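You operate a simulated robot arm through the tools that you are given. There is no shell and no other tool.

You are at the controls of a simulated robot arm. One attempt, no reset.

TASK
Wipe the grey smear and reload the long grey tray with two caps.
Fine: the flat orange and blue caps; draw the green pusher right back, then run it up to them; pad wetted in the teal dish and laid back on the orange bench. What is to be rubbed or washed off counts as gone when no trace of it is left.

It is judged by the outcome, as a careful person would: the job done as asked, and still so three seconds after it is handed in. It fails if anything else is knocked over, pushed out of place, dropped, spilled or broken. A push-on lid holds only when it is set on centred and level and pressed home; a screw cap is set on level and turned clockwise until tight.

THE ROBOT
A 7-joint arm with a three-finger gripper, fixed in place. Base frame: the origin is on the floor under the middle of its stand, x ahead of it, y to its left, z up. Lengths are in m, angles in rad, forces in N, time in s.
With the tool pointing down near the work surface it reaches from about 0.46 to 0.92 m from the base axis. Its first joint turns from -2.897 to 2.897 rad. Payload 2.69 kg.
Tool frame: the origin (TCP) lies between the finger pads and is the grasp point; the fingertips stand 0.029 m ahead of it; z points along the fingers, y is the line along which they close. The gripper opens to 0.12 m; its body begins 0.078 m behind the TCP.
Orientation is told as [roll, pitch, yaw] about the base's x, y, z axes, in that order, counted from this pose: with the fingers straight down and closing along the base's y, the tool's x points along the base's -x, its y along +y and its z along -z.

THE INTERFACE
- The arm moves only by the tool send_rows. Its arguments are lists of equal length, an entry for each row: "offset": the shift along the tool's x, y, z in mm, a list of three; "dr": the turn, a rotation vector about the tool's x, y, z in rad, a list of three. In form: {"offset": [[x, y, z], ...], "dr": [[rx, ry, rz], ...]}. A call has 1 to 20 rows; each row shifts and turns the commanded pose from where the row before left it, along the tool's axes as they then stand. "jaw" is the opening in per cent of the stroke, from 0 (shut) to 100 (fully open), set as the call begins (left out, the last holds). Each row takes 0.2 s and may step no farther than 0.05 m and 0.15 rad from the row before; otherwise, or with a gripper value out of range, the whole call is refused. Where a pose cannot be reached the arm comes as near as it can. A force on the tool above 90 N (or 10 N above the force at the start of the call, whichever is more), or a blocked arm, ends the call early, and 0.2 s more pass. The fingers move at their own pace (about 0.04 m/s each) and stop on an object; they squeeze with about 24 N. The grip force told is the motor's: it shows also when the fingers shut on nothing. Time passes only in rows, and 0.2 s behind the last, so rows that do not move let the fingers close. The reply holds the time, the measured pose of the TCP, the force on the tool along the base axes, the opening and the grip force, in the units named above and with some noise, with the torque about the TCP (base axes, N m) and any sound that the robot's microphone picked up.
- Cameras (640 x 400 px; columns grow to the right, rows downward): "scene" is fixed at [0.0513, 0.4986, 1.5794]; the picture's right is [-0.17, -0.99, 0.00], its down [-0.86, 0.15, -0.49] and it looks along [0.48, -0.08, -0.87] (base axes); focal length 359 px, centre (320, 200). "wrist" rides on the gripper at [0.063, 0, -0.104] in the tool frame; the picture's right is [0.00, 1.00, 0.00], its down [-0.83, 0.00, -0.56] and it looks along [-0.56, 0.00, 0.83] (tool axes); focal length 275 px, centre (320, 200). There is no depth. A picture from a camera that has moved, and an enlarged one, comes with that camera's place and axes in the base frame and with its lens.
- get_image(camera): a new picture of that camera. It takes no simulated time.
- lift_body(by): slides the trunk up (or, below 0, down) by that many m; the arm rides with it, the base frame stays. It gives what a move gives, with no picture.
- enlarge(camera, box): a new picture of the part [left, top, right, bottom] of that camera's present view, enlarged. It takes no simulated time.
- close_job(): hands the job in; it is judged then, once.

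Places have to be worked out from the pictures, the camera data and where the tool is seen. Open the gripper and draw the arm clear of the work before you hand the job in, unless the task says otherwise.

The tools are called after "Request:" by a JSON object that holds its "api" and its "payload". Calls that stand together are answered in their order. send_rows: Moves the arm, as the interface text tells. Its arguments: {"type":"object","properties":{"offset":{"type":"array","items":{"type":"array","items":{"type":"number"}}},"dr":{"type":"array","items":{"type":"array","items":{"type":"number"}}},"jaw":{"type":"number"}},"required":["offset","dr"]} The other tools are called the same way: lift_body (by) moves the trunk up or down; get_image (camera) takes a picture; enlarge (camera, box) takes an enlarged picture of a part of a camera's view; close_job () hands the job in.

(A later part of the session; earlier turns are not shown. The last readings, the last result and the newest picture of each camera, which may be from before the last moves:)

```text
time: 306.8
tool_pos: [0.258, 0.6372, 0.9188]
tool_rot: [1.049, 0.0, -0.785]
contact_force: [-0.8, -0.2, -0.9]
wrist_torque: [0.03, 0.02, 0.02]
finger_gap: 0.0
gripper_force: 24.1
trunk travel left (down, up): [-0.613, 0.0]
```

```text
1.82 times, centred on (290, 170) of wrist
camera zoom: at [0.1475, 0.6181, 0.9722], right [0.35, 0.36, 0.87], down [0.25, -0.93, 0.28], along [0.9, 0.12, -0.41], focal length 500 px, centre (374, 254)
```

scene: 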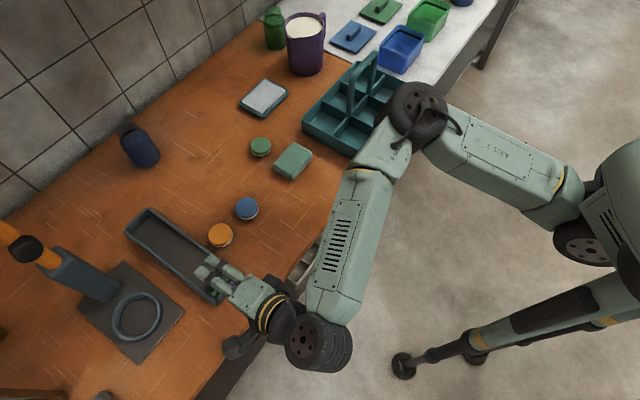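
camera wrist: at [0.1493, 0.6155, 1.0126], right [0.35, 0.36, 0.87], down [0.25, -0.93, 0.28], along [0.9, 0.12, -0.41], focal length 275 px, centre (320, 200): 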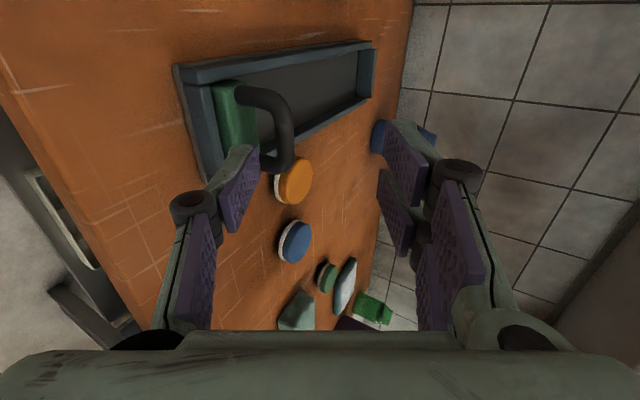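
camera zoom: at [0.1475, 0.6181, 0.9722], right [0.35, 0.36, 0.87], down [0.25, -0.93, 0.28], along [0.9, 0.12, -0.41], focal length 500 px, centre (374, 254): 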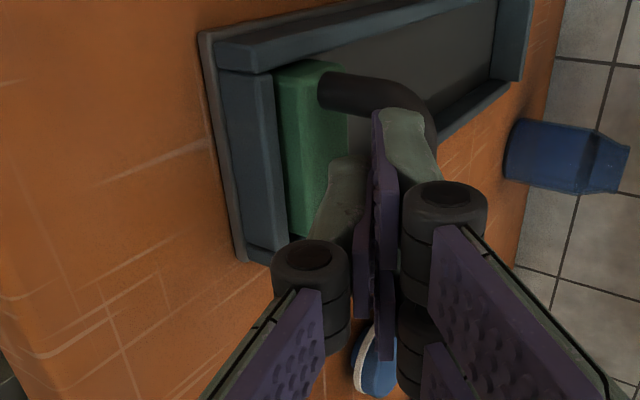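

Positioned behind the bar. I push the pusher outward 200 mm.

Request:
{"api": "send_rows", "payload": {"offset": [[0, 5, 8.7], [0, 5, 8.7], [0, 5, 8.7], [0, 5, 8.7], [0, 5, 8.7], [0, 5, 8.7], [0, 5, 8.7], [0, 5, 8.7], [0, 5, 8.7], [0, 5, 8.7]], "dr": [[0, 0, 0], [0, 0, 0], [0, 0, 0], [0, 0, 0], [0, 0, 0], [0, 0, 0], [0, 0, 0], [0, 0, 0], [0, 0, 0], [0, 0, 0]]}}

Request:
{"api": "get_image", "payload": {"camera": "wrist"}}

```text
time: 309.0
tool_pos: [0.3266, 0.709, 0.92]
tool_rot: [1.048, 0.0, -0.783]
contact_force: [-2.3, 0.2, 1.3]
wrist_torque: [0.04, 0.03, 0.08]
finger_gap: 0.0
gripper_force: 24.1
trunk travel left (down, up): [-0.613, 0.0]
```

```text
taken
camera wrist: at [0.2174, 0.6896, 0.972], right [0.35, 0.36, 0.87], down [0.25, -0.93, 0.28], along [0.9, 0.12, -0.41], focal length 275 px, centre (320, 200)
```

wrist: 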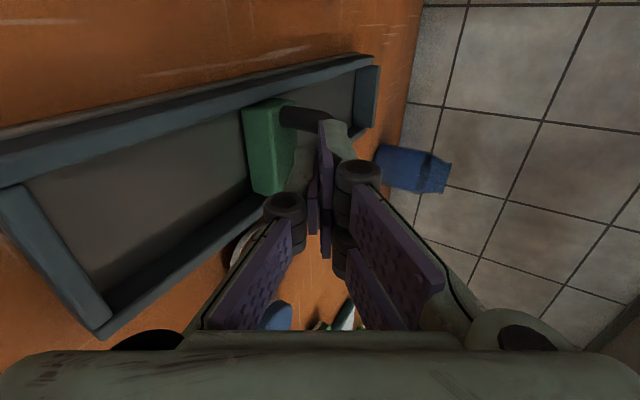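

It slides along. I continue 100 mm more, then slow down.

Request:
{"api": "send_rows", "payload": {"offset": [[0, 5, 8.7], [0, 5, 8.7], [0, 5, 8.7], [0, 5, 8.7], [0, 5, 8.7], [0, 5, 8.7], [0, 5, 8.7], [0, 5, 8.7], [0, 5, 8.7], [0, 5, 8.7], [0, 0, 0]], "dr": [[0, 0, 0], [0, 0, 0], [0, 0, 0], [0, 0, 0], [0, 0, 0], [0, 0, 0], [0, 0, 0], [0, 0, 0], [0, 0, 0], [0, 0, 0], [0, 0, 0]]}}

Request:
{"api": "send_rows", "payload": {"offset": [[0, 2.5, 4.35], [0, 2.5, 4.35], [0, 2.5, 4.35], [0, 2.5, 4.35], [0, 0, 0]], "dr": [[0, 0, 0], [0, 0, 0], [0, 0, 0], [0, 0, 0], [0, 0, 0]]}}

Request:
{"api": "get_image", "payload": {"camera": "wrist"}}

```text
time: 311.4
tool_pos: [0.3959, 0.7797, 0.9194]
tool_rot: [1.05, 0.0, -0.783]
contact_force: [-0.7, -2.5, 0.3]
wrist_torque: [0.0, 0.0, -0.03]
finger_gap: 0.0001
gripper_force: 24.1
trunk travel left (down, up): [-0.613, 0.0]
```

```text
time: 312.6
tool_pos: [0.4124, 0.7954, 0.9184]
tool_rot: [1.049, 0.001, -0.784]
contact_force: [0.7, -0.3, 0.6]
wrist_torque: [-0.02, 0.02, -0.02]
finger_gap: 0.0001
gripper_force: 24.0
trunk travel left (down, up): [-0.613, 0.0]
```

```text
taken
camera wrist: at [0.3023, 0.7755, 0.9712], right [0.35, 0.36, 0.87], down [0.25, -0.93, 0.28], along [0.9, 0.12, -0.41], focal length 275 px, centre (320, 200)
```

wrist: 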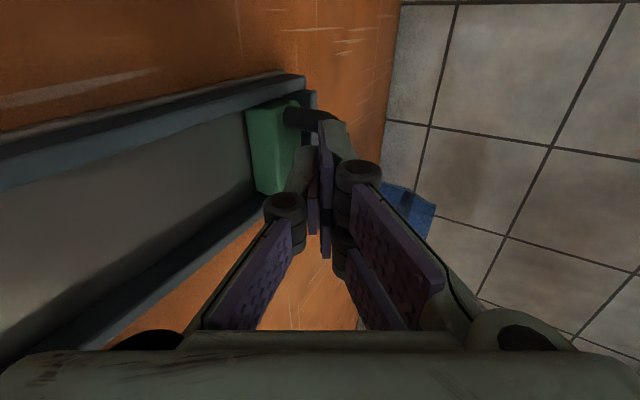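

The spring force vanished here (reading ~0), suggesting a catch. I push on to the far end.

Request:
{"api": "send_rows", "payload": {"offset": [[0, 1.5, 2.6], [0, 1.5, 2.6], [0, 0, 0]], "dr": [[0, 0, 0], [0, 0, 0], [0, 0, 0]]}}

Request:
{"api": "send_rows", "payload": {"offset": [[0, 1.5, 2.6], [0, 0, 0]], "dr": [[0, 0, 0], [0, 0, 0]]}}

Request:
{"api": "send_rows", "payload": {"offset": [[0, 1.5, 2.6], [0, 0, 0]], "dr": [[0, 0, 0], [0, 0, 0]]}}

Request:
{"api": "send_rows", "payload": {"offset": [[0, 1, 1.73], [0, 0, 0]], "dr": [[0, 0, 0], [0, 0, 0]]}}

```text
time: 313.4
tool_pos: [0.4143, 0.7987, 0.9211]
tool_rot: [1.049, -0.002, -0.783]
contact_force: [-11.6, -23.6, -1.5]
wrist_torque: [-0.22, 0.1, -0.13]
finger_gap: 0.0001
gripper_force: 23.3
trunk travel left (down, up): [-0.613, 0.0]
```

```text
time: 314.0
tool_pos: [0.4154, 0.8007, 0.9245]
tool_rot: [1.055, 0.002, -0.779]
contact_force: [-19.9, -18.5, 6.5]
wrist_torque: [0.09, 0.24, 0.07]
finger_gap: 0.0
gripper_force: 23.5
trunk travel left (down, up): [-0.613, 0.0]
```

```text
time: 314.6
tool_pos: [0.4151, 0.8008, 0.9244]
tool_rot: [1.052, 0.001, -0.779]
contact_force: [-33.5, -37.6, 11.9]
wrist_torque: [0.24, 0.62, -0.08]
finger_gap: 0.0
gripper_force: 24.1
trunk travel left (down, up): [-0.613, 0.0]
```

```text
time: 315.2
tool_pos: [0.4153, 0.8009, 0.9244]
tool_rot: [1.052, -0.001, -0.776]
contact_force: [-37.5, -51.6, 12.7]
wrist_torque: [-0.07, 0.44, -0.18]
finger_gap: 0.0001
gripper_force: 24.6
trunk travel left (down, up): [-0.613, 0.0]
```

Hard stop with a firm push. Now I back off 15 mm and look whether the pusher stays.

Request:
{"api": "send_rows", "payload": {"offset": [[0, -2.5, -4.35], [0, -2.5, -4.35], [0, -2.5, -4.35], [0, -2.5, -4.35], [0, 0, 0]], "dr": [[0, 0, 0], [0, 0, 0], [0, 0, 0], [0, 0, 0], [0, 0, 0]]}}

Request:
{"api": "get_image", "payload": {"camera": "wrist"}}

```text
time: 316.4
tool_pos: [0.4088, 0.79, 0.9194]
tool_rot: [1.049, -0.002, -0.785]
contact_force: [-0.4, 0.6, 0.2]
wrist_torque: [0.0, -0.04, -0.01]
finger_gap: 0.0
gripper_force: 24.2
trunk travel left (down, up): [-0.613, 0.0]
```

```text
taken
camera wrist: at [0.2985, 0.7707, 0.9713], right [0.35, 0.36, 0.87], down [0.25, -0.93, 0.28], along [0.9, 0.12, -0.41], focal length 275 px, centre (320, 200)
```

wrist: 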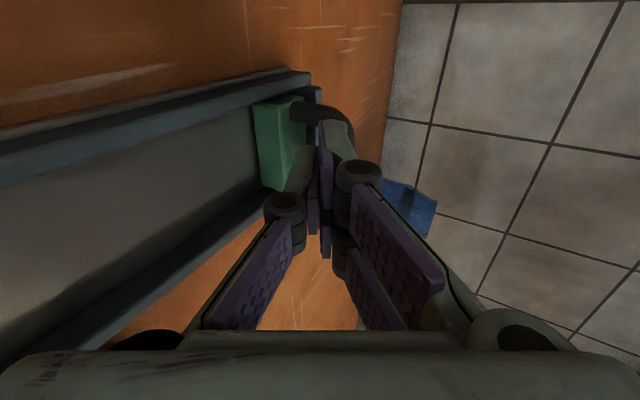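

It stays at the far end by itself: latched. I back away farther to confirm.

Request:
{"api": "send_rows", "payload": {"offset": [[0, 5, -10], [0, -5, -20], [0, -8, -25], [0, -8, -25], [0, 0, 0]], "dr": [[0, 0, 0], [0, 0, 0], [0, 0, 0], [0, 0, 0], [0, 0, 0]]}}

Request:
{"api": "get_image", "payload": {"camera": "wrist"}}

Request:
{"api": "enlarge", "payload": {"camera": "scene", "box": [110, 190, 250, 310]}}

```text
time: 317.6
tool_pos: [0.3543, 0.7348, 0.9474]
tool_rot: [1.05, 0.001, -0.784]
contact_force: [0.9, -0.4, -0.6]
wrist_torque: [0.0, 0.03, 0.04]
finger_gap: 0.0003
gripper_force: 24.2
trunk travel left (down, up): [-0.613, 0.0]
```

```text
taken
camera wrist: at [0.2433, 0.7161, 0.9988], right [0.35, 0.36, 0.87], down [0.25, -0.93, 0.28], along [0.9, 0.12, -0.41], focal length 275 px, centre (320, 200)
```

wrist: 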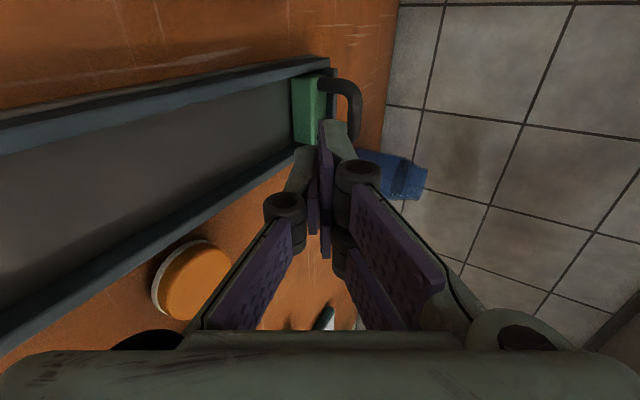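

```text
3.33 times, centred on (180, 250) of scene
camera zoom: at [0.0513, 0.4986, 1.5794], right [-0.17, -0.99, 0.0], down [-0.86, 0.15, -0.49], along [0.48, -0.08, -0.87], focal length 1196 px, centre (787, 33)
```

zoom: 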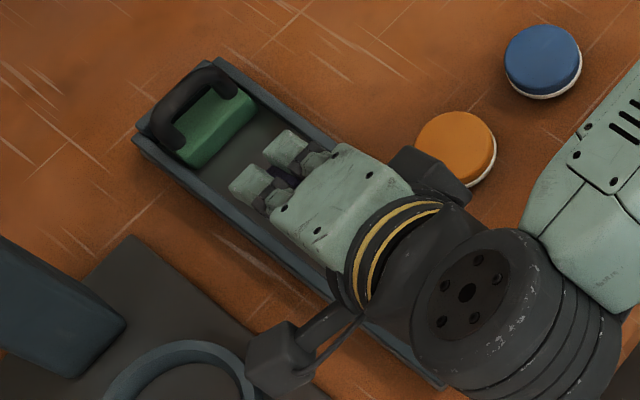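

The pusher is latched at the far end, so my reading of the mechanism is right. Now I load: first orange. I come inward, stand the tool up, and go over orange on the bench.

Request:
{"api": "send_rows", "payload": {"offset": [[0, -17.5, -30.4], [0, -17.5, -30.4], [0, 0, 0], [0, 0, 0], [0, 0, 0], [0, 0, 0], [0, 0, 0], [0, 0, 0], [0, 0, 0], [-30, 10, 0], [-30, 10, 0], [-28, 10, 0], [0, 0, 0], [0, 0, 0], [0, 0, 0]], "dr": [[0, 0, 0], [0, 0, 0], [0.15, 0, 0], [0.15, 0, 0], [0.15, 0, 0], [0.15, 0, 0], [0.15, 0, 0], [0.15, 0, 0], [0.15, 0, 0], [0, 0, 0], [0, 0, 0], [0, 0, 0], [0, 0.11, 0], [0, 0.11, 0], [0, 0, 0]], "jaw": 65}}

Request:
{"api": "get_image", "payload": {"camera": "wrist"}}

Request:
{"api": "enlarge", "payload": {"camera": "scene", "box": [110, 180, 350, 330]}}

```text
time: 320.8
tool_pos: [0.3881, 0.644, 0.9455]
tool_rot: [-0.001, 0.219, -0.785]
contact_force: [-0.5, -0.1, -0.3]
wrist_torque: [0.01, -0.02, -0.02]
finger_gap: 0.0781
gripper_force: 0.1
trunk travel left (down, up): [-0.613, 0.0]
```

```text
taken
camera wrist: at [0.3587, 0.6722, 1.0616], right [0.7, 0.71, 0.0], down [0.66, -0.66, 0.36], along [0.26, -0.25, -0.93], focal length 275 px, centre (320, 200)
```

wrist: 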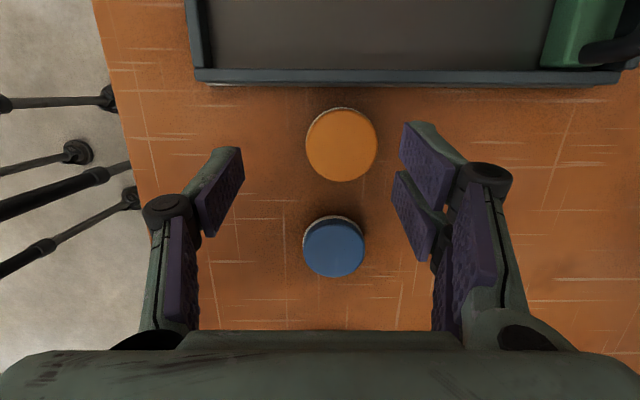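

```text
2.67 times, centred on (230, 255) of scene
camera zoom: at [0.0513, 0.4986, 1.5794], right [-0.17, -0.99, 0.0], down [-0.86, 0.15, -0.49], along [0.48, -0.08, -0.87], focal length 957 px, centre (560, 53)
```

zoom: 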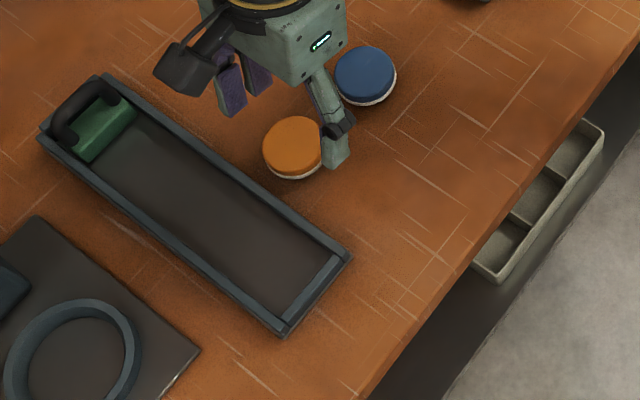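

Tray position verified unchanged, pusher latched. I descend on orange (e1≈0.744, e2≈0.186) and grip it.

Request:
{"api": "send_rows", "payload": {"offset": [[-4, 7.5, 15.3], [-4, 7.6, 15.3], [-4, 0, 15.4], [-4.1, 0, 15.4], [0, 0, 0]], "dr": [[0, 0, 0], [0, 0, 0], [0, 0, 0], [0, 0, 0], [0, 0, 0]]}}

Request:
{"api": "send_rows", "payload": {"offset": [[0, 0, 0], [0, 0, 0], [0, 0, 0], [0, 0, 0], [0, 0, 0]], "dr": [[0, 0, 0], [0, 0, 0], [0, 0, 0], [0, 0, 0], [0, 0, 0]], "jaw": 0}}

Request:
{"api": "send_rows", "payload": {"offset": [[1.1, 0, -5], [1.1, 0, -5], [2.2, 0, -10], [4.4, 0, -20], [4.4, 0, -20], [0, 0, 0]], "dr": [[0, 0, 0], [0, 0, 0], [0, 0, 0], [0, 0, 0], [0, 0, 0], [0, 0, 0]]}}

Request:
{"api": "get_image", "payload": {"camera": "wrist"}}

```text
time: 322.0
tool_pos: [0.399, 0.6548, 0.8827]
tool_rot: [-0.002, 0.22, -0.785]
contact_force: [0.9, 0.9, -0.5]
wrist_torque: [-0.01, -0.01, -0.01]
finger_gap: 0.0782
gripper_force: 0.1
trunk travel left (down, up): [-0.613, 0.0]
```

```text
time: 323.2
tool_pos: [0.3996, 0.6545, 0.8828]
tool_rot: [-0.001, 0.219, -0.783]
contact_force: [0.7, -0.4, -0.1]
wrist_torque: [0.0, -0.05, -0.01]
finger_gap: 0.0471
gripper_force: 24.3
trunk travel left (down, up): [-0.613, 0.0]
```

```text
time: 324.6
tool_pos: [0.4002, 0.6535, 0.9432]
tool_rot: [0.002, 0.221, -0.785]
contact_force: [-0.2, -0.1, 0.3]
wrist_torque: [-0.02, 0.0, 0.0]
finger_gap: 0.047
gripper_force: 23.8
trunk travel left (down, up): [-0.613, 0.0]
```

```text
taken
camera wrist: at [0.3704, 0.6819, 1.0593], right [0.7, 0.71, 0.0], down [0.66, -0.66, 0.36], along [0.26, -0.25, -0.93], focal length 275 px, centre (320, 200)
```

wrist: 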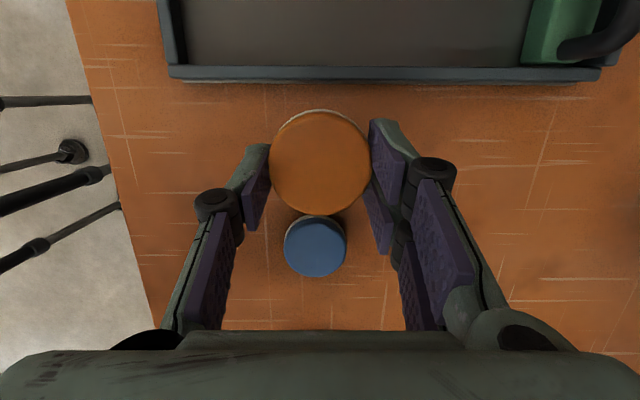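

Held level. I carry it over the tray, check centring, and lower it in at e1≈0.742.

Request:
{"api": "send_rows", "payload": {"offset": [[39.4, -1, 8.8], [39.4, -1, 8.8], [0, 0, 0]], "dr": [[0, 0, 0], [0, 0, 0], [0, 0, 0]]}}

Request:
{"api": "get_image", "payload": {"camera": "wrist"}}

```text
time: 325.4
tool_pos: [0.3408, 0.7113, 0.9455]
tool_rot: [0.0, 0.219, -0.784]
contact_force: [0.3, -0.4, -0.1]
wrist_torque: [-0.03, -0.01, 0.0]
finger_gap: 0.0469
gripper_force: 24.1
trunk travel left (down, up): [-0.613, 0.0]
```

```text
taken
camera wrist: at [0.312, 0.738, 1.0604], right [0.7, 0.71, 0.0], down [0.66, -0.66, 0.36], along [0.26, -0.25, -0.93], focal length 275 px, centre (320, 200)
```

wrist: 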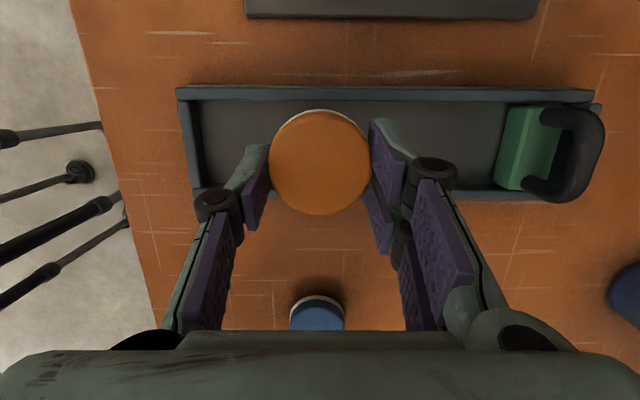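

Centred (e2≈0.268). I lower it in.

Request:
{"api": "send_rows", "payload": {"offset": [[-2.7, 0, 12.2], [-2.7, 0, 12.2], [-2.7, 0, 12.2], [-2.8, 0, 12.2], [0, 0, 0]], "dr": [[0, 0, 0], [0, 0, 0], [0, 0, 0], [0, 0, 0], [0, 0, 0]]}}

Request:
{"api": "send_rows", "payload": {"offset": [[-0.7, 0, 2.9], [0, 0, 0]], "dr": [[0, 0, 0], [0, 0, 0]]}}

Request:
{"api": "send_rows", "payload": {"offset": [[-0.4, 0, 1.8], [0, 0, 0]], "dr": [[0, 0, 0], [0, 0, 0]]}}

Request:
{"api": "send_rows", "payload": {"offset": [[-0.3, 0, 1.3], [0, 0, 0]], "dr": [[0, 0, 0], [0, 0, 0]]}}

```text
time: 326.6
tool_pos: [0.3406, 0.7087, 0.8949]
tool_rot: [0.001, 0.22, -0.783]
contact_force: [-0.4, 0.6, -1.3]
wrist_torque: [-0.04, 0.01, -0.01]
finger_gap: 0.0471
gripper_force: 23.9
trunk travel left (down, up): [-0.613, 0.0]
```

```text
time: 327.2
tool_pos: [0.3401, 0.7094, 0.8917]
tool_rot: [0.0, 0.219, -0.784]
contact_force: [0.5, -0.2, 0.5]
wrist_torque: [-0.01, 0.02, 0.02]
finger_gap: 0.0472
gripper_force: 24.7
trunk travel left (down, up): [-0.613, 0.0]
```

```text
time: 327.8
tool_pos: [0.3408, 0.7093, 0.8905]
tool_rot: [0.002, 0.219, -0.783]
contact_force: [-0.4, -0.6, 0.5]
wrist_torque: [-0.02, 0.01, 0.0]
finger_gap: 0.0471
gripper_force: 24.2
trunk travel left (down, up): [-0.613, 0.0]
```

```text
time: 328.4
tool_pos: [0.3403, 0.709, 0.8899]
tool_rot: [0.003, 0.222, -0.785]
contact_force: [-0.6, 1.5, 5.9]
wrist_torque: [0.06, 0.07, -0.02]
finger_gap: 0.0472
gripper_force: 24.5
trunk travel left (down, up): [-0.613, 0.0]
```

It rests on the floor of the tray. I release, lift, then come down closed behind it and push it about 40 mm up the tray to leave room for blue.

Request:
{"api": "send_rows", "payload": {"offset": [[0.1, 0, -0.6], [0, 0, 0], [0, 0, 0], [0, 0, 0]], "dr": [[0, 0, 0], [0, 0, 0], [0, 0, 0], [0, 0, 0]], "jaw": 49}}

Request:
{"api": "send_rows", "payload": {"offset": [[1.1, 0, -5], [2.2, 0, -10], [4.4, 0, -19.5], [4.4, 0, -19.5], [0, -27, 0], [0, -27, 0], [0, 0, 0]], "dr": [[0, 0, 0], [0, 0, 0], [0, 0, 0], [0, 0, 0], [0, 0, 0], [0, 0, 0], [0, 0, 0]]}}

Request:
{"api": "send_rows", "payload": {"offset": [[0, 0, 0], [0, 0, 0], [0, 0, 0], [0, 0, 0]], "dr": [[0, 0, 0], [0, 0, 0], [0, 0, 0], [0, 0, 0]], "jaw": 0}}

Request:
{"api": "get_image", "payload": {"camera": "wrist"}}

```text
time: 329.4
tool_pos: [0.3414, 0.7094, 0.8881]
tool_rot: [0.0, 0.219, -0.784]
contact_force: [-0.4, -0.4, 0.0]
wrist_torque: [0.01, 0.01, 0.0]
finger_gap: 0.0589
gripper_force: 0.1
trunk travel left (down, up): [-0.613, 0.0]
```

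```text
time: 331.0
tool_pos: [0.3021, 0.6711, 0.9457]
tool_rot: [-0.001, 0.22, -0.783]
contact_force: [0.1, 0.1, 0.2]
wrist_torque: [0.0, 0.02, -0.01]
finger_gap: 0.0586
gripper_force: 0.0
trunk travel left (down, up): [-0.613, 0.0]
```

```text
time: 332.0
tool_pos: [0.3026, 0.6708, 0.9447]
tool_rot: [-0.001, 0.22, -0.783]
contact_force: [0.1, 0.4, 1.6]
wrist_torque: [0.01, 0.0, -0.02]
finger_gap: 0.0002
gripper_force: 14.8
trunk travel left (down, up): [-0.613, 0.0]
```

```text
taken
camera wrist: at [0.2733, 0.699, 1.0604], right [0.7, 0.71, 0.0], down [0.66, -0.66, 0.36], along [0.26, -0.25, -0.93], focal length 275 px, centre (320, 200)
```

wrist: 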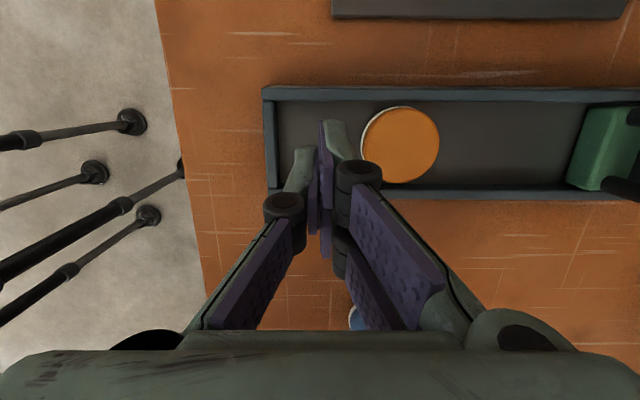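

Closed fingers are over the space between the near wall and orange. I lower them and push outward.

Request:
{"api": "send_rows", "payload": {"offset": [[-3.15, 0, 14.15], [-3.15, 0, 14.15], [-3.15, 0, 14.15], [-3, 0, 13.5], [0, 0, 0]], "dr": [[0, 0, 0], [0, 0, 0], [0, 0, 0], [0, 0, 0], [0, 0, 0]]}}

Request:
{"api": "get_image", "payload": {"camera": "wrist"}}

```text
time: 333.2
tool_pos: [0.3038, 0.6717, 0.8865]
tool_rot: [-0.001, 0.22, -0.784]
contact_force: [-0.8, -0.3, -1.2]
wrist_torque: [0.03, 0.0, -0.02]
finger_gap: 0.0001
gripper_force: 24.0
trunk travel left (down, up): [-0.613, 0.0]
```

```text
taken
camera wrist: at [0.2745, 0.6992, 1.0016], right [0.7, 0.71, 0.0], down [0.66, -0.66, 0.36], along [0.26, -0.25, -0.93], focal length 275 px, centre (320, 200)
```

wrist: 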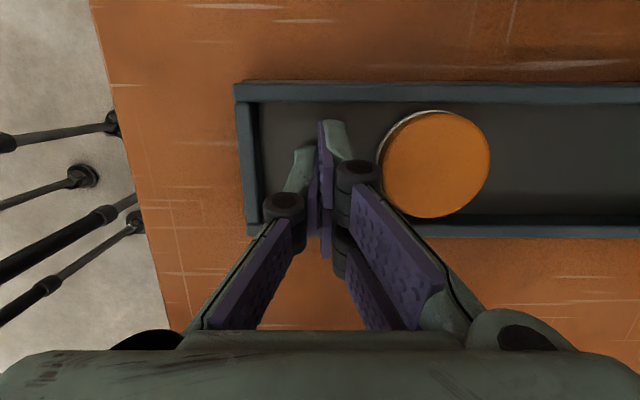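

Fingers are low behind orange. I push it outward 52 mm in small rows.

Request:
{"api": "send_rows", "payload": {"offset": [[0, 6, 0], [0, 6, 0], [0, 6, 0], [0, 6, 0], [0, 6, 0], [0, 6, 0], [0, 6, 0], [0, 6, 0], [0, 4, 0], [0, 0, 0]], "dr": [[0, 0, 0], [0, 0, 0], [0, 0, 0], [0, 0, 0], [0, 0, 0], [0, 0, 0], [0, 0, 0], [0, 0, 0], [0, 0, 0], [0, 0, 0]]}}

Request:
{"api": "get_image", "payload": {"camera": "wrist"}}

```text
time: 335.4
tool_pos: [0.3398, 0.7082, 0.8864]
tool_rot: [0.002, 0.218, -0.783]
contact_force: [-0.2, 0.6, -0.2]
wrist_torque: [-0.02, -0.02, 0.02]
finger_gap: 0.0
gripper_force: 24.1
trunk travel left (down, up): [-0.613, 0.0]
```

```text
taken
camera wrist: at [0.3104, 0.7362, 1.0025], right [0.7, 0.71, 0.0], down [0.66, -0.66, 0.36], along [0.26, -0.25, -0.93], focal length 275 px, centre (320, 200)
```

wrist: 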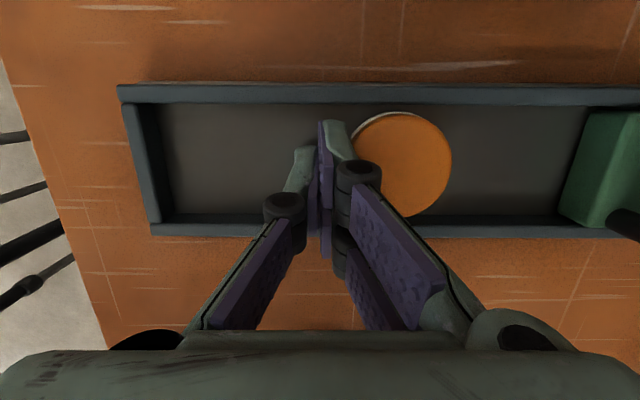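

Orange is at e1≈0.781. A bit more room is needed for the far fingers, so I push another 9 mm, then lift out.

Request:
{"api": "send_rows", "payload": {"offset": [[0, 3, 0], [0, 3, 0], [0, 3, 0], [0, 0, 0], [0, -6, 0], [2.2, 0, -10], [4.4, 0, -20], [4.4, 0, -20], [2.2, 0, -10], [0, 0, 0]], "dr": [[0, 0, 0], [0, 0, 0], [0, 0, 0], [0, 0, 0], [0, 0, 0], [0, 0, 0], [0, 0, 0], [0, 0, 0], [0, 0, 0], [0, 0, 0]]}}

Request:
{"api": "send_rows", "payload": {"offset": [[-39, 0, -8.8], [-39, 0, -8.8], [-39, 0, -8.8], [-39, 0, -8.8], [0, 0, 0]], "dr": [[0, 0, 0], [0, 0, 0], [0, 0, 0], [0, 0, 0], [0, 0, 0]], "jaw": 65}}

Request:
{"api": "get_image", "payload": {"camera": "wrist"}}

Request:
{"api": "enlarge", "payload": {"camera": "scene", "box": [110, 180, 270, 310]}}

```text
time: 337.6
tool_pos: [0.3415, 0.7081, 0.9484]
tool_rot: [0.0, 0.217, -0.783]
contact_force: [0.5, -0.9, 0.3]
wrist_torque: [-0.03, 0.0, 0.01]
finger_gap: 0.0
gripper_force: 24.2
trunk travel left (down, up): [-0.613, 0.0]
```

```text
time: 338.8
tool_pos: [0.4545, 0.597, 0.9486]
tool_rot: [0.001, 0.22, -0.783]
contact_force: [0.5, 0.3, 0.1]
wrist_torque: [0.01, -0.01, 0.01]
finger_gap: 0.0779
gripper_force: 0.0
trunk travel left (down, up): [-0.613, 0.0]
```

```text
taken
camera wrist: at [0.426, 0.6252, 1.0641], right [0.7, 0.71, 0.0], down [0.66, -0.66, 0.36], along [0.26, -0.25, -0.93], focal length 275 px, centre (320, 200)
```

wrist: 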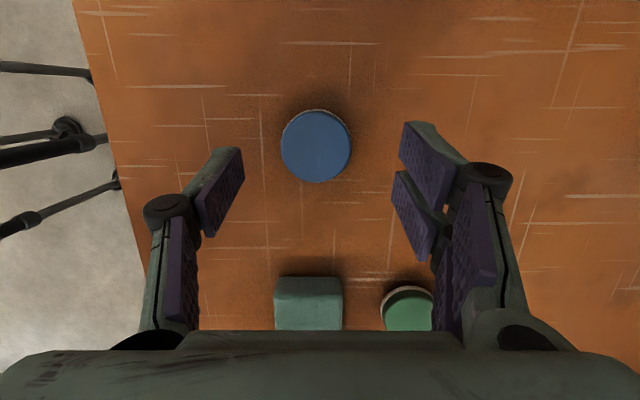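

```text
3.08 times, centred on (190, 245) of scene
camera zoom: at [0.0513, 0.4986, 1.5794], right [-0.17, -0.99, 0.0], down [-0.86, 0.15, -0.49], along [0.48, -0.08, -0.87], focal length 1104 px, centre (720, 62)
```

zoom: 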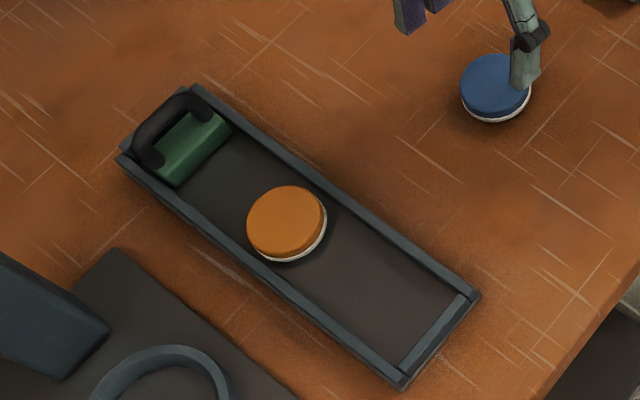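

All good: pusher latched, orange in the middle of the tray. I grip blue on the bench.

Request:
{"api": "send_rows", "payload": {"offset": [[-4.6, -1.5, 15.8], [-4.6, -1.4, 15.8], [-4.6, 0, 15.8], [-4.7, 0, 16], [0, 0, 0]], "dr": [[0, 0, 0], [0, 0, 0], [0, 0, 0], [0, 0, 0], [0, 0, 0]]}}

Request:
{"api": "send_rows", "payload": {"offset": [[0, 0, 0], [0, 0, 0], [0, 0, 0], [0, 0, 0], [0, 0, 0]], "dr": [[0, 0, 0], [0, 0, 0], [0, 0, 0], [0, 0, 0], [0, 0, 0]], "jaw": 0}}

Request:
{"api": "send_rows", "payload": {"offset": [[1.1, 0, -5], [1.1, 0, -5], [2.2, 0, -10], [4.4, 0, -20], [4.4, 0, -20], [0, 0, 0]], "dr": [[0, 0, 0], [0, 0, 0], [0, 0, 0], [0, 0, 0], [0, 0, 0], [0, 0, 0]]}}

Request:
{"api": "get_image", "payload": {"camera": "wrist"}}

```text
time: 340.0
tool_pos: [0.4547, 0.5924, 0.8822]
tool_rot: [-0.002, 0.22, -0.784]
contact_force: [-0.4, -0.6, -0.2]
wrist_torque: [0.0, -0.03, 0.0]
finger_gap: 0.0777
gripper_force: 0.1
trunk travel left (down, up): [-0.613, 0.0]
```

```text
time: 341.2
tool_pos: [0.4554, 0.5937, 0.8828]
tool_rot: [0.0, 0.22, -0.783]
contact_force: [0.0, -0.5, 0.0]
wrist_torque: [0.01, 0.03, -0.01]
finger_gap: 0.0475
gripper_force: 24.1
trunk travel left (down, up): [-0.613, 0.0]
```

```text
time: 342.6
tool_pos: [0.4572, 0.5919, 0.945]
tool_rot: [-0.002, 0.22, -0.783]
contact_force: [-0.5, -0.2, -0.2]
wrist_torque: [-0.02, 0.02, 0.0]
finger_gap: 0.0476
gripper_force: 23.7
trunk travel left (down, up): [-0.613, 0.0]
```

```text
taken
camera wrist: at [0.4276, 0.6193, 1.0603], right [0.7, 0.71, 0.0], down [0.66, -0.66, 0.36], along [0.26, -0.25, -0.93], focal length 275 px, centre (320, 200)
```

wrist: 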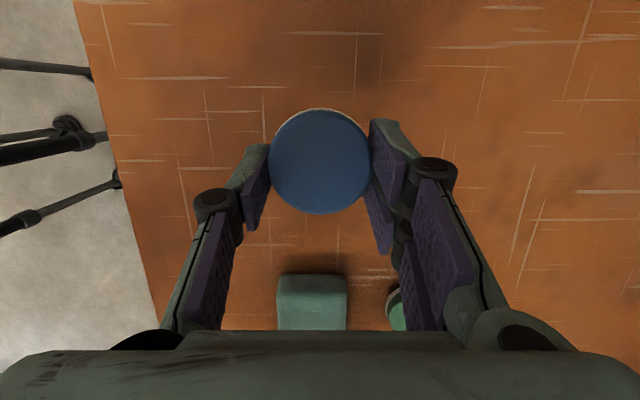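

Held level. I carry it over the tray to e1≈0.710.

Request:
{"api": "send_rows", "payload": {"offset": [[40.2, -7.6, 9], [40.2, -7.6, 9], [40.2, -7.6, 9], [40.1, -7.5, 9], [0, 0, 0]], "dr": [[0, 0, 0], [0, 0, 0], [0, 0, 0], [0, 0, 0], [0, 0, 0]]}}

Request:
{"api": "get_image", "payload": {"camera": "wrist"}}

```text
time: 343.8
tool_pos: [0.3184, 0.6869, 0.9427]
tool_rot: [-0.001, 0.218, -0.785]
contact_force: [-0.5, 1.0, -0.6]
wrist_torque: [0.02, 0.01, 0.03]
finger_gap: 0.0474
gripper_force: 24.0
trunk travel left (down, up): [-0.613, 0.0]
```

```text
taken
camera wrist: at [0.2894, 0.7142, 1.0592], right [0.7, 0.71, 0.0], down [0.66, -0.66, 0.36], along [0.26, -0.25, -0.93], focal length 275 px, centre (320, 200)
```

wrist: 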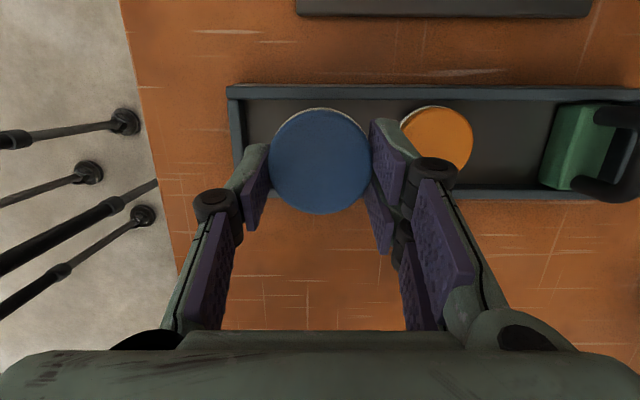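

Well placed: near finger and far fingers both have room. I lower blue in.

Request:
{"api": "send_rows", "payload": {"offset": [[-2.7, 0, 12.2], [-2.7, 0, 12.2], [-2.7, 0, 12.2], [-2.7, 0, 12], [0, 0, 0]], "dr": [[0, 0, 0], [0, 0, 0], [0, 0, 0], [0, 0, 0], [0, 0, 0]]}}

Request:
{"api": "get_image", "payload": {"camera": "wrist"}}

Request:
{"api": "send_rows", "payload": {"offset": [[-0.7, 0, 2.9], [0, 0, 0]], "dr": [[0, 0, 0], [0, 0, 0]]}}

Request:
{"api": "send_rows", "payload": {"offset": [[-0.4, 0, 1.8], [0, 0, 0]], "dr": [[0, 0, 0], [0, 0, 0]]}}

```text
time: 345.0
tool_pos: [0.3193, 0.6849, 0.8945]
tool_rot: [0.001, 0.219, -0.783]
contact_force: [0.1, 0.1, 0.4]
wrist_torque: [-0.03, -0.02, -0.02]
finger_gap: 0.0475
gripper_force: 24.3
trunk travel left (down, up): [-0.613, 0.0]
```

```text
taken
camera wrist: at [0.2903, 0.7136, 1.01], right [0.7, 0.71, 0.0], down [0.66, -0.66, 0.36], along [0.26, -0.25, -0.93], focal length 275 px, centre (320, 200)
```

wrist: 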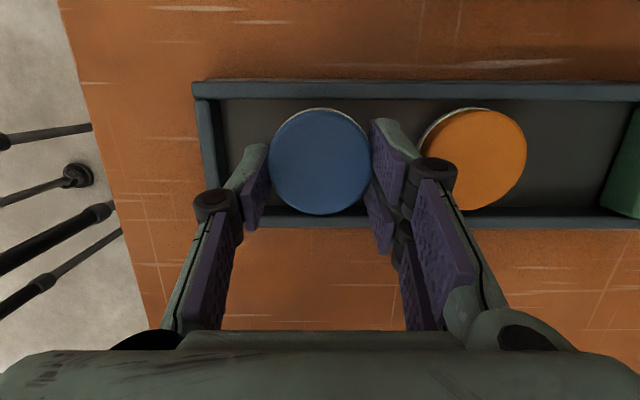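

```text
time: 345.6
tool_pos: [0.3182, 0.6854, 0.8915]
tool_rot: [0.0, 0.218, -0.783]
contact_force: [0.1, -1.1, -0.2]
wrist_torque: [-0.03, -0.02, 0.04]
finger_gap: 0.0474
gripper_force: 24.1
trunk travel left (down, up): [-0.613, 0.0]
```

```text
time: 346.2
tool_pos: [0.3198, 0.6858, 0.8886]
tool_rot: [0.001, 0.22, -0.784]
contact_force: [-0.7, 0.3, -0.4]
wrist_torque: [0.0, -0.02, 0.0]
finger_gap: 0.0473
gripper_force: 24.3
trunk travel left (down, up): [-0.613, 0.0]
```

Request:
{"api": "send_rows", "payload": {"offset": [[-0.3, 0, 1.3], [0, 0, 0]], "dr": [[0, 0, 0], [0, 0, 0]]}}

Request:
{"api": "send_rows", "payload": {"offset": [[0, 0, 0], [0, 0, 0], [0, 0, 0]], "dr": [[0, 0, 0], [0, 0, 0], [0, 0, 0]], "jaw": 47}}

Request:
{"api": "send_rows", "payload": {"offset": [[1.1, 0, -5], [2.2, 0, -10], [4.4, 0, -19.5], [4.4, 0, -19.5], [0, 0, 0]], "dr": [[0, 0, 0], [0, 0, 0], [0, 0, 0], [0, 0, 0], [0, 0, 0]]}}

Request:
{"api": "get_image", "payload": {"camera": "wrist"}}

```text
time: 346.8
tool_pos: [0.3187, 0.6857, 0.8892]
tool_rot: [0.0, 0.219, -0.783]
contact_force: [0.9, -0.8, 1.5]
wrist_torque: [-0.02, -0.01, 0.0]
finger_gap: 0.0474
gripper_force: 24.4
trunk travel left (down, up): [-0.613, 0.0]
```

```text
time: 347.6
tool_pos: [0.3191, 0.6862, 0.8866]
tool_rot: [0.001, 0.221, -0.783]
contact_force: [-0.6, -0.2, 0.1]
wrist_torque: [0.0, 0.0, 0.01]
finger_gap: 0.0565
gripper_force: 0.0
trunk travel left (down, up): [-0.613, 0.0]
```

```text
time: 348.8
tool_pos: [0.3181, 0.6869, 0.9418]
tool_rot: [-0.001, 0.22, -0.783]
contact_force: [0.0, 0.7, 0.6]
wrist_torque: [0.01, 0.0, 0.02]
finger_gap: 0.0562
gripper_force: 0.1
trunk travel left (down, up): [-0.613, 0.0]
```

```text
taken
camera wrist: at [0.2896, 0.7153, 1.0572], right [0.7, 0.71, 0.0], down [0.66, -0.66, 0.36], along [0.26, -0.25, -0.93], focal length 275 px, centre (320, 200)
```

wrist: 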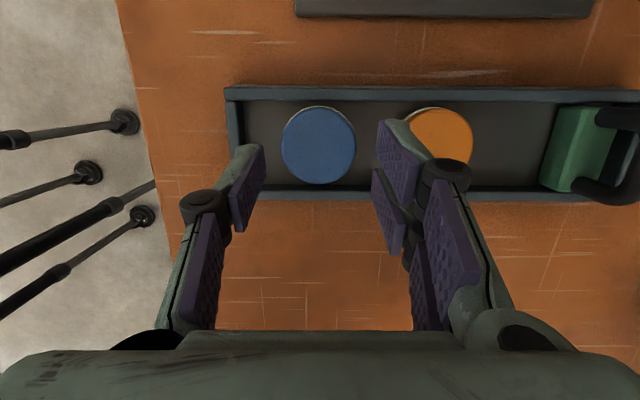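

Both caps are loaded between the latched pusher and the near wall. Now to run the pusher up to them under control: I lean to 1.05 rad, narrow the jaw to 26 mm and go to a pre-grasp in front of the handle.

Request:
{"api": "send_rows", "payload": {"offset": [[0, 0, 0], [0, 0, 0], [0, 0, 0], [0, 0, 0], [0, 0, 0], [0, 0, 0], [0, 0, 0], [0, 0, 0], [0, 0, 0], [0, 0, 0]], "dr": [[0, -0.11, 0], [0, -0.11, 0], [-0.15, 0, 0], [-0.15, 0, 0], [-0.15, 0, 0], [-0.15, 0, 0], [-0.15, 0, 0], [-0.15, 0, 0], [-0.15, 0, 0], [0, 0, 0]], "jaw": 22}}

Request:
{"api": "send_rows", "payload": {"offset": [[1.3, 19.6, 34.2], [1.3, 19.6, 34.2], [1.2, 19.6, 34.2], [0, 0, 0]], "dr": [[0, 0, 0], [0, 0, 0], [0, 0, 0], [0, 0, 0]]}}

Request:
{"api": "get_image", "payload": {"camera": "wrist"}}

Request:
{"api": "enlarge", "payload": {"camera": "scene", "box": [110, 190, 250, 310]}}

```text
time: 351.0
tool_pos: [0.3178, 0.6856, 0.9438]
tool_rot: [1.052, -0.001, -0.785]
contact_force: [0.5, -0.6, 0.4]
wrist_torque: [-0.02, -0.01, 0.01]
finger_gap: 0.0266
gripper_force: 0.1
trunk travel left (down, up): [-0.613, 0.0]
```

```text
time: 352.0
tool_pos: [0.3989, 0.7731, 0.9412]
tool_rot: [1.048, -0.001, -0.783]
contact_force: [0.1, 0.0, -0.6]
wrist_torque: [0.01, 0.0, -0.01]
finger_gap: 0.0262
gripper_force: 0.1
trunk travel left (down, up): [-0.613, 0.0]
```

```text
taken
camera wrist: at [0.2889, 0.7544, 0.9932], right [0.35, 0.36, 0.87], down [0.25, -0.93, 0.28], along [0.9, 0.12, -0.41], focal length 275 px, centre (320, 200)
```

wrist: 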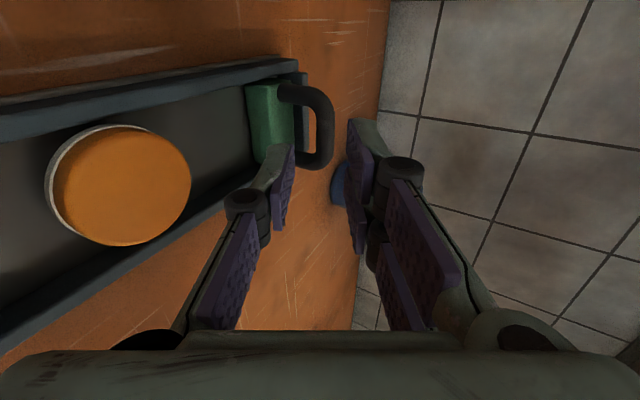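

```text
3.33 times, centred on (180, 250) of scene
camera zoom: at [0.0513, 0.4986, 1.5794], right [-0.17, -0.99, 0.0], down [-0.86, 0.15, -0.49], along [0.48, -0.08, -0.87], focal length 1196 px, centre (787, 33)
```

zoom: 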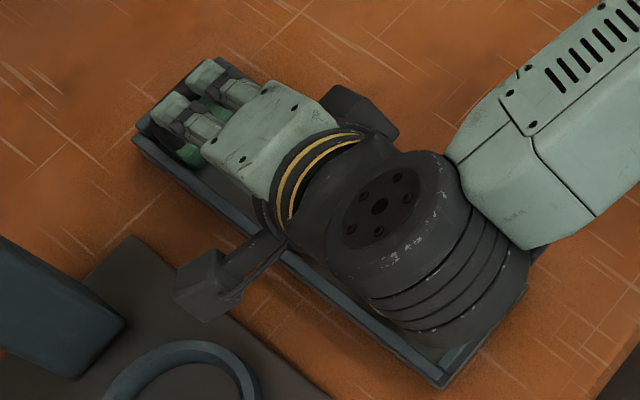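

The handle lies right between the fingers. I advance 40 mm along the tool axis and check.

Request:
{"api": "send_rows", "payload": {"offset": [[1.8, 3.3, 0], [0, 0, 14], [0, 0, 14], [0, 0, 12], [0, 0, 0]], "dr": [[0, 0, 0], [0, 0, 0], [0, 0, 0], [0, 0, 0], [0, 0, 0]]}}

Request:
{"api": "enlarge", "payload": {"camera": "wrist", "box": [180, 60, 420, 260]}}

```text
time: 353.2
tool_pos: [0.4221, 0.8007, 0.927]
tool_rot: [1.049, -0.002, -0.784]
contact_force: [-0.3, 0.5, 0.2]
wrist_torque: [0.0, 0.01, 0.0]
finger_gap: 0.0265
gripper_force: 0.0
trunk travel left (down, up): [-0.613, 0.0]
```

```text
2.00 times, centred on (300, 160) of wrist
camera zoom: at [0.3132, 0.7815, 0.9785], right [0.35, 0.36, 0.87], down [0.25, -0.93, 0.28], along [0.9, 0.12, -0.41], focal length 551 px, centre (360, 280)
```

zoom: 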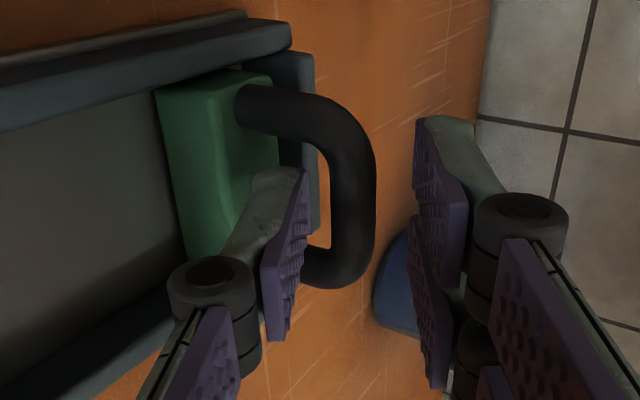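

The bar is centred between the fingers. I advance the last 20 mm and close on it.

Request:
{"api": "send_rows", "payload": {"offset": [[0, -1, 7], [0, 0, 7], [0, 0, 6], [0, 0, 0]], "dr": [[0, 0, 0], [0, 0, 0], [0, 0, 0], [0, 0, 0]]}}

Request:
{"api": "send_rows", "payload": {"offset": [[0, 0, 0], [0, 0, 0], [0, 0, 0], [0, 0, 0]], "dr": [[0, 0, 0], [0, 0, 0], [0, 0, 0], [0, 0, 0]], "jaw": 0}}

Request:
{"api": "enlarge", "payload": {"camera": "wrist", "box": [180, 60, 420, 260]}}

```text
time: 354.2
tool_pos: [0.4359, 0.8116, 0.9143]
tool_rot: [1.049, 0.002, -0.784]
contact_force: [-0.4, -0.4, -0.4]
wrist_torque: [0.0, -0.01, 0.02]
finger_gap: 0.0262
gripper_force: 0.2
trunk travel left (down, up): [-0.613, 0.0]
```

```text
time: 355.2
tool_pos: [0.4348, 0.8125, 0.9147]
tool_rot: [1.049, 0.0, -0.783]
contact_force: [-1.6, -0.7, -5.8]
wrist_torque: [0.46, 0.53, -0.39]
finger_gap: 0.0112
gripper_force: 38.3
trunk travel left (down, up): [-0.613, 0.0]
```

```text
2.00 times, centred on (300, 160) of wrist
camera zoom: at [0.3253, 0.7932, 0.9666], right [0.35, 0.36, 0.87], down [0.25, -0.93, 0.28], along [0.9, 0.12, -0.41], focal length 551 px, centre (360, 280)
```

zoom: 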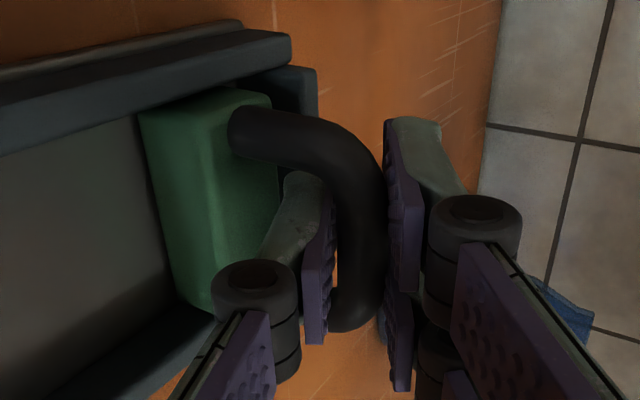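

Gripped. I draw the pusher inward to free the latch, 2 mm at a time.

Request:
{"api": "send_rows", "payload": {"offset": [[0, -1, -1.73], [0, -1, -1.73], [0, 0, 0]], "dr": [[0, 0, 0], [0, 0, 0], [0, 0, 0]]}}

Request:
{"api": "send_rows", "payload": {"offset": [[0, -1.5, -2.6], [0, -1.5, -2.6], [0, 0, 0]], "dr": [[0, 0, 0], [0, 0, 0], [0, 0, 0]]}}

Request:
{"api": "send_rows", "payload": {"offset": [[0, -1.5, -2.6], [0, -1.5, -2.6], [0, 0, 0]], "dr": [[0, 0, 0], [0, 0, 0], [0, 0, 0]]}}

```text
time: 356.0
tool_pos: [0.4327, 0.8102, 0.915]
tool_rot: [1.048, -0.001, -0.783]
contact_force: [-1.6, 2.6, -6.4]
wrist_torque: [0.37, 0.44, -0.45]
finger_gap: 0.011
gripper_force: 37.8
trunk travel left (down, up): [-0.613, 0.0]
```

```text
time: 356.8
tool_pos: [0.4289, 0.8056, 0.9139]
tool_rot: [1.048, 0.0, -0.787]
contact_force: [-0.7, -2.3, -8.3]
wrist_torque: [0.52, 0.61, -0.13]
finger_gap: 0.0113
gripper_force: 37.7
trunk travel left (down, up): [-0.613, 0.0]
```

```text
time: 357.6
tool_pos: [0.4241, 0.8013, 0.915]
tool_rot: [1.049, -0.002, -0.783]
contact_force: [-1.3, -3.0, -9.3]
wrist_torque: [0.25, 0.39, -0.62]
finger_gap: 0.0109
gripper_force: 37.7
trunk travel left (down, up): [-0.613, 0.0]
```

It came off the latch and follows under control with the light spring pull. I bring it inward 48 mm, toward orange.

Request:
{"api": "send_rows", "payload": {"offset": [[0, -0.7, 0.4], [0, -4, -6.9], [0, -4, -6.9], [0, -4, -6.9], [0, -4, -6.9], [0, -4, -6.9], [0, -4, -6.9], [0, 0, 0]], "dr": [[0, 0, 0], [0, 0, 0], [0, 0, 0], [0, 0, 0], [0, 0, 0], [0, 0, 0], [0, 0, 0], [0, 0, 0]]}}

Request:
{"api": "get_image", "payload": {"camera": "wrist"}}

```text
time: 359.4
tool_pos: [0.3897, 0.7666, 0.9149]
tool_rot: [1.05, 0.001, -0.783]
contact_force: [-6.0, 2.6, -0.8]
wrist_torque: [0.6, 0.56, -0.09]
finger_gap: 0.0112
gripper_force: 38.5
trunk travel left (down, up): [-0.613, 0.0]
```

```text
taken
camera wrist: at [0.28, 0.7476, 0.9664], right [0.35, 0.36, 0.87], down [0.25, -0.93, 0.28], along [0.9, 0.12, -0.41], focal length 275 px, centre (320, 200)
```

wrist: 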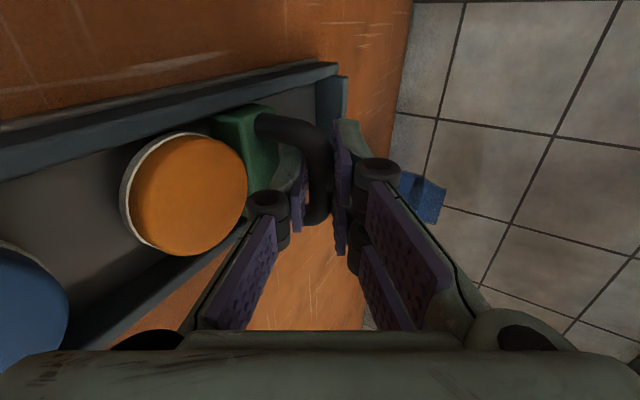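

The pusher is about to meet orange. I keep moving inward while easing the lean back to 0.4, so that I can let go safely later.

Request:
{"api": "send_rows", "payload": {"offset": [[0.6, -1.56, -6.14], [0, -2.34, -5.88], [0, -3.09, -5.53], [0, -3.78, -5.08], [0, -4.4, -4.55], [0, 0, 0]], "dr": [[0.13, 0, 0], [0.13, 0, 0], [0.13, 0, 0], [0.13, 0, 0], [0.13, 0, 0], [0, 0, 0]]}}

Request:
{"api": "get_image", "payload": {"camera": "wrist"}}

```text
time: 360.8
tool_pos: [0.3683, 0.7458, 0.919]
tool_rot: [0.393, -0.005, -0.786]
contact_force: [-1.0, -1.7, -29.6]
wrist_torque: [-0.08, 0.09, -0.53]
finger_gap: 0.011
gripper_force: 37.6
trunk travel left (down, up): [-0.613, 0.0]
```

```text
taken
camera wrist: at [0.2945, 0.7631, 1.0147], right [0.65, 0.66, 0.38], down [0.44, -0.73, 0.52], along [0.62, -0.17, -0.76], focal length 275 px, centre (320, 200)
```

wrist: 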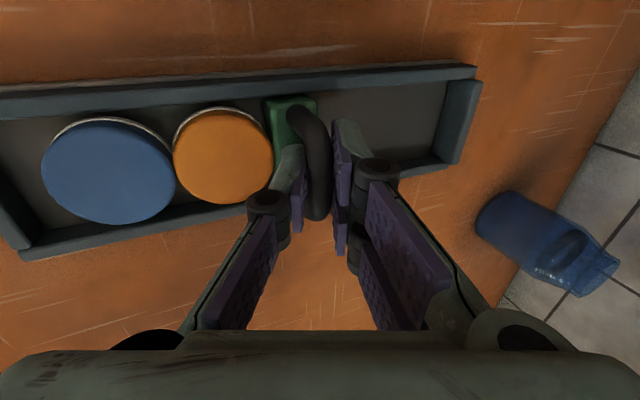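

Now the pusher has carried orange up to blue. I'm pulling upward a bit (30 N), so I lower 3.5 mm first.

Request:
{"api": "send_rows", "payload": {"offset": [[0, -1.4, 3.2], [0, 0, 0]], "dr": [[0, 0, 0], [0, 0, 0]]}}

Request:
{"api": "send_rows", "payload": {"offset": [[0, -4.6, -1.95], [0, -4.6, -1.95], [0, 0, 0]], "dr": [[0, 0, 0], [0, 0, 0], [0, 0, 0]]}}

Request:
{"api": "get_image", "payload": {"camera": "wrist"}}

```text
time: 361.4
tool_pos: [0.37, 0.7467, 0.9179]
tool_rot: [0.397, 0.0, -0.785]
contact_force: [0.0, -4.3, -18.5]
wrist_torque: [-0.37, -0.22, -0.71]
finger_gap: 0.0108
gripper_force: 38.4
trunk travel left (down, up): [-0.613, 0.0]
```

```text
time: 362.2
tool_pos: [0.3633, 0.7398, 0.9187]
tool_rot: [0.401, -0.002, -0.786]
contact_force: [5.1, -7.8, -14.2]
wrist_torque: [0.17, 0.28, -0.45]
finger_gap: 0.011
gripper_force: 37.8
trunk travel left (down, up): [-0.613, 0.0]
```

```text
taken
camera wrist: at [0.2878, 0.7559, 1.0147], right [0.65, 0.65, 0.39], down [0.44, -0.74, 0.51], along [0.62, -0.16, -0.76], focal length 275 px, centre (320, 200)
```

wrist: 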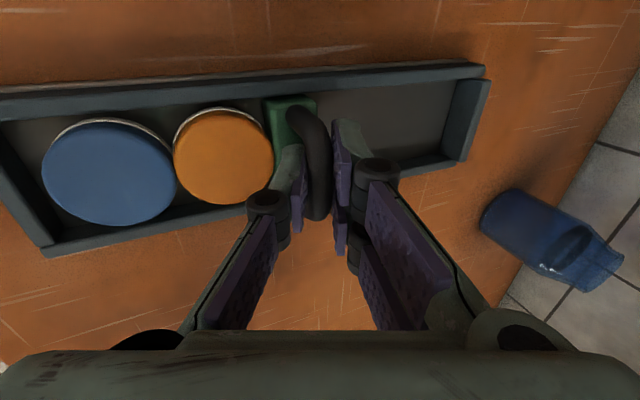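

The column moves together toward the near wall. I trim and continue in small steps until it is snug.

Request:
{"api": "send_rows", "payload": {"offset": [[-0.8, -0.7, 1.6], [0, -2.8, -1.2], [0, -2.8, -1.2], [0, 0, 0]], "dr": [[0, 0, 0], [0, 0, 0], [0, 0, 0], [0, 0, 0]]}}

Request:
{"api": "send_rows", "payload": {"offset": [[0, -2.8, -1.2], [0, 0, 0]], "dr": [[0, 0, 0], [0, 0, 0]]}}

Request:
{"api": "get_image", "payload": {"camera": "wrist"}}

```text
time: 363.2
tool_pos: [0.3581, 0.7342, 0.9191]
tool_rot: [0.399, 0.003, -0.783]
contact_force: [1.2, -3.1, -0.9]
wrist_torque: [-0.12, -0.01, -0.61]
finger_gap: 0.0106
gripper_force: 37.5
trunk travel left (down, up): [-0.613, 0.0]
```

```text
time: 363.8
tool_pos: [0.3545, 0.7304, 0.9186]
tool_rot: [0.402, 0.002, -0.783]
contact_force: [-0.6, -1.1, 2.8]
wrist_torque: [0.27, 0.28, -0.48]
finger_gap: 0.0106
gripper_force: 37.5
trunk travel left (down, up): [-0.613, 0.0]
```

```text
taken
camera wrist: at [0.2803, 0.7478, 1.0148], right [0.65, 0.66, 0.39], down [0.44, -0.74, 0.51], along [0.62, -0.16, -0.77], focal length 275 px, centre (320, 200)
```

wrist: 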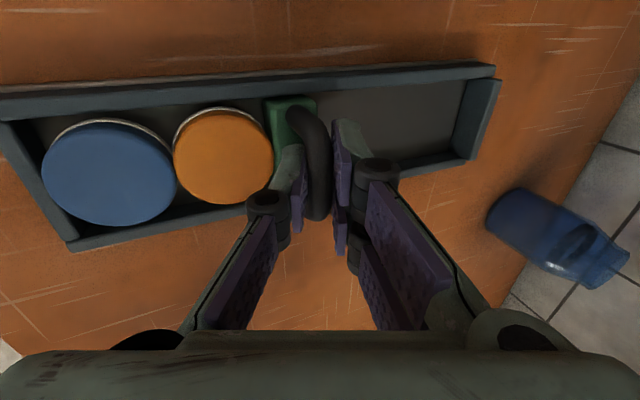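

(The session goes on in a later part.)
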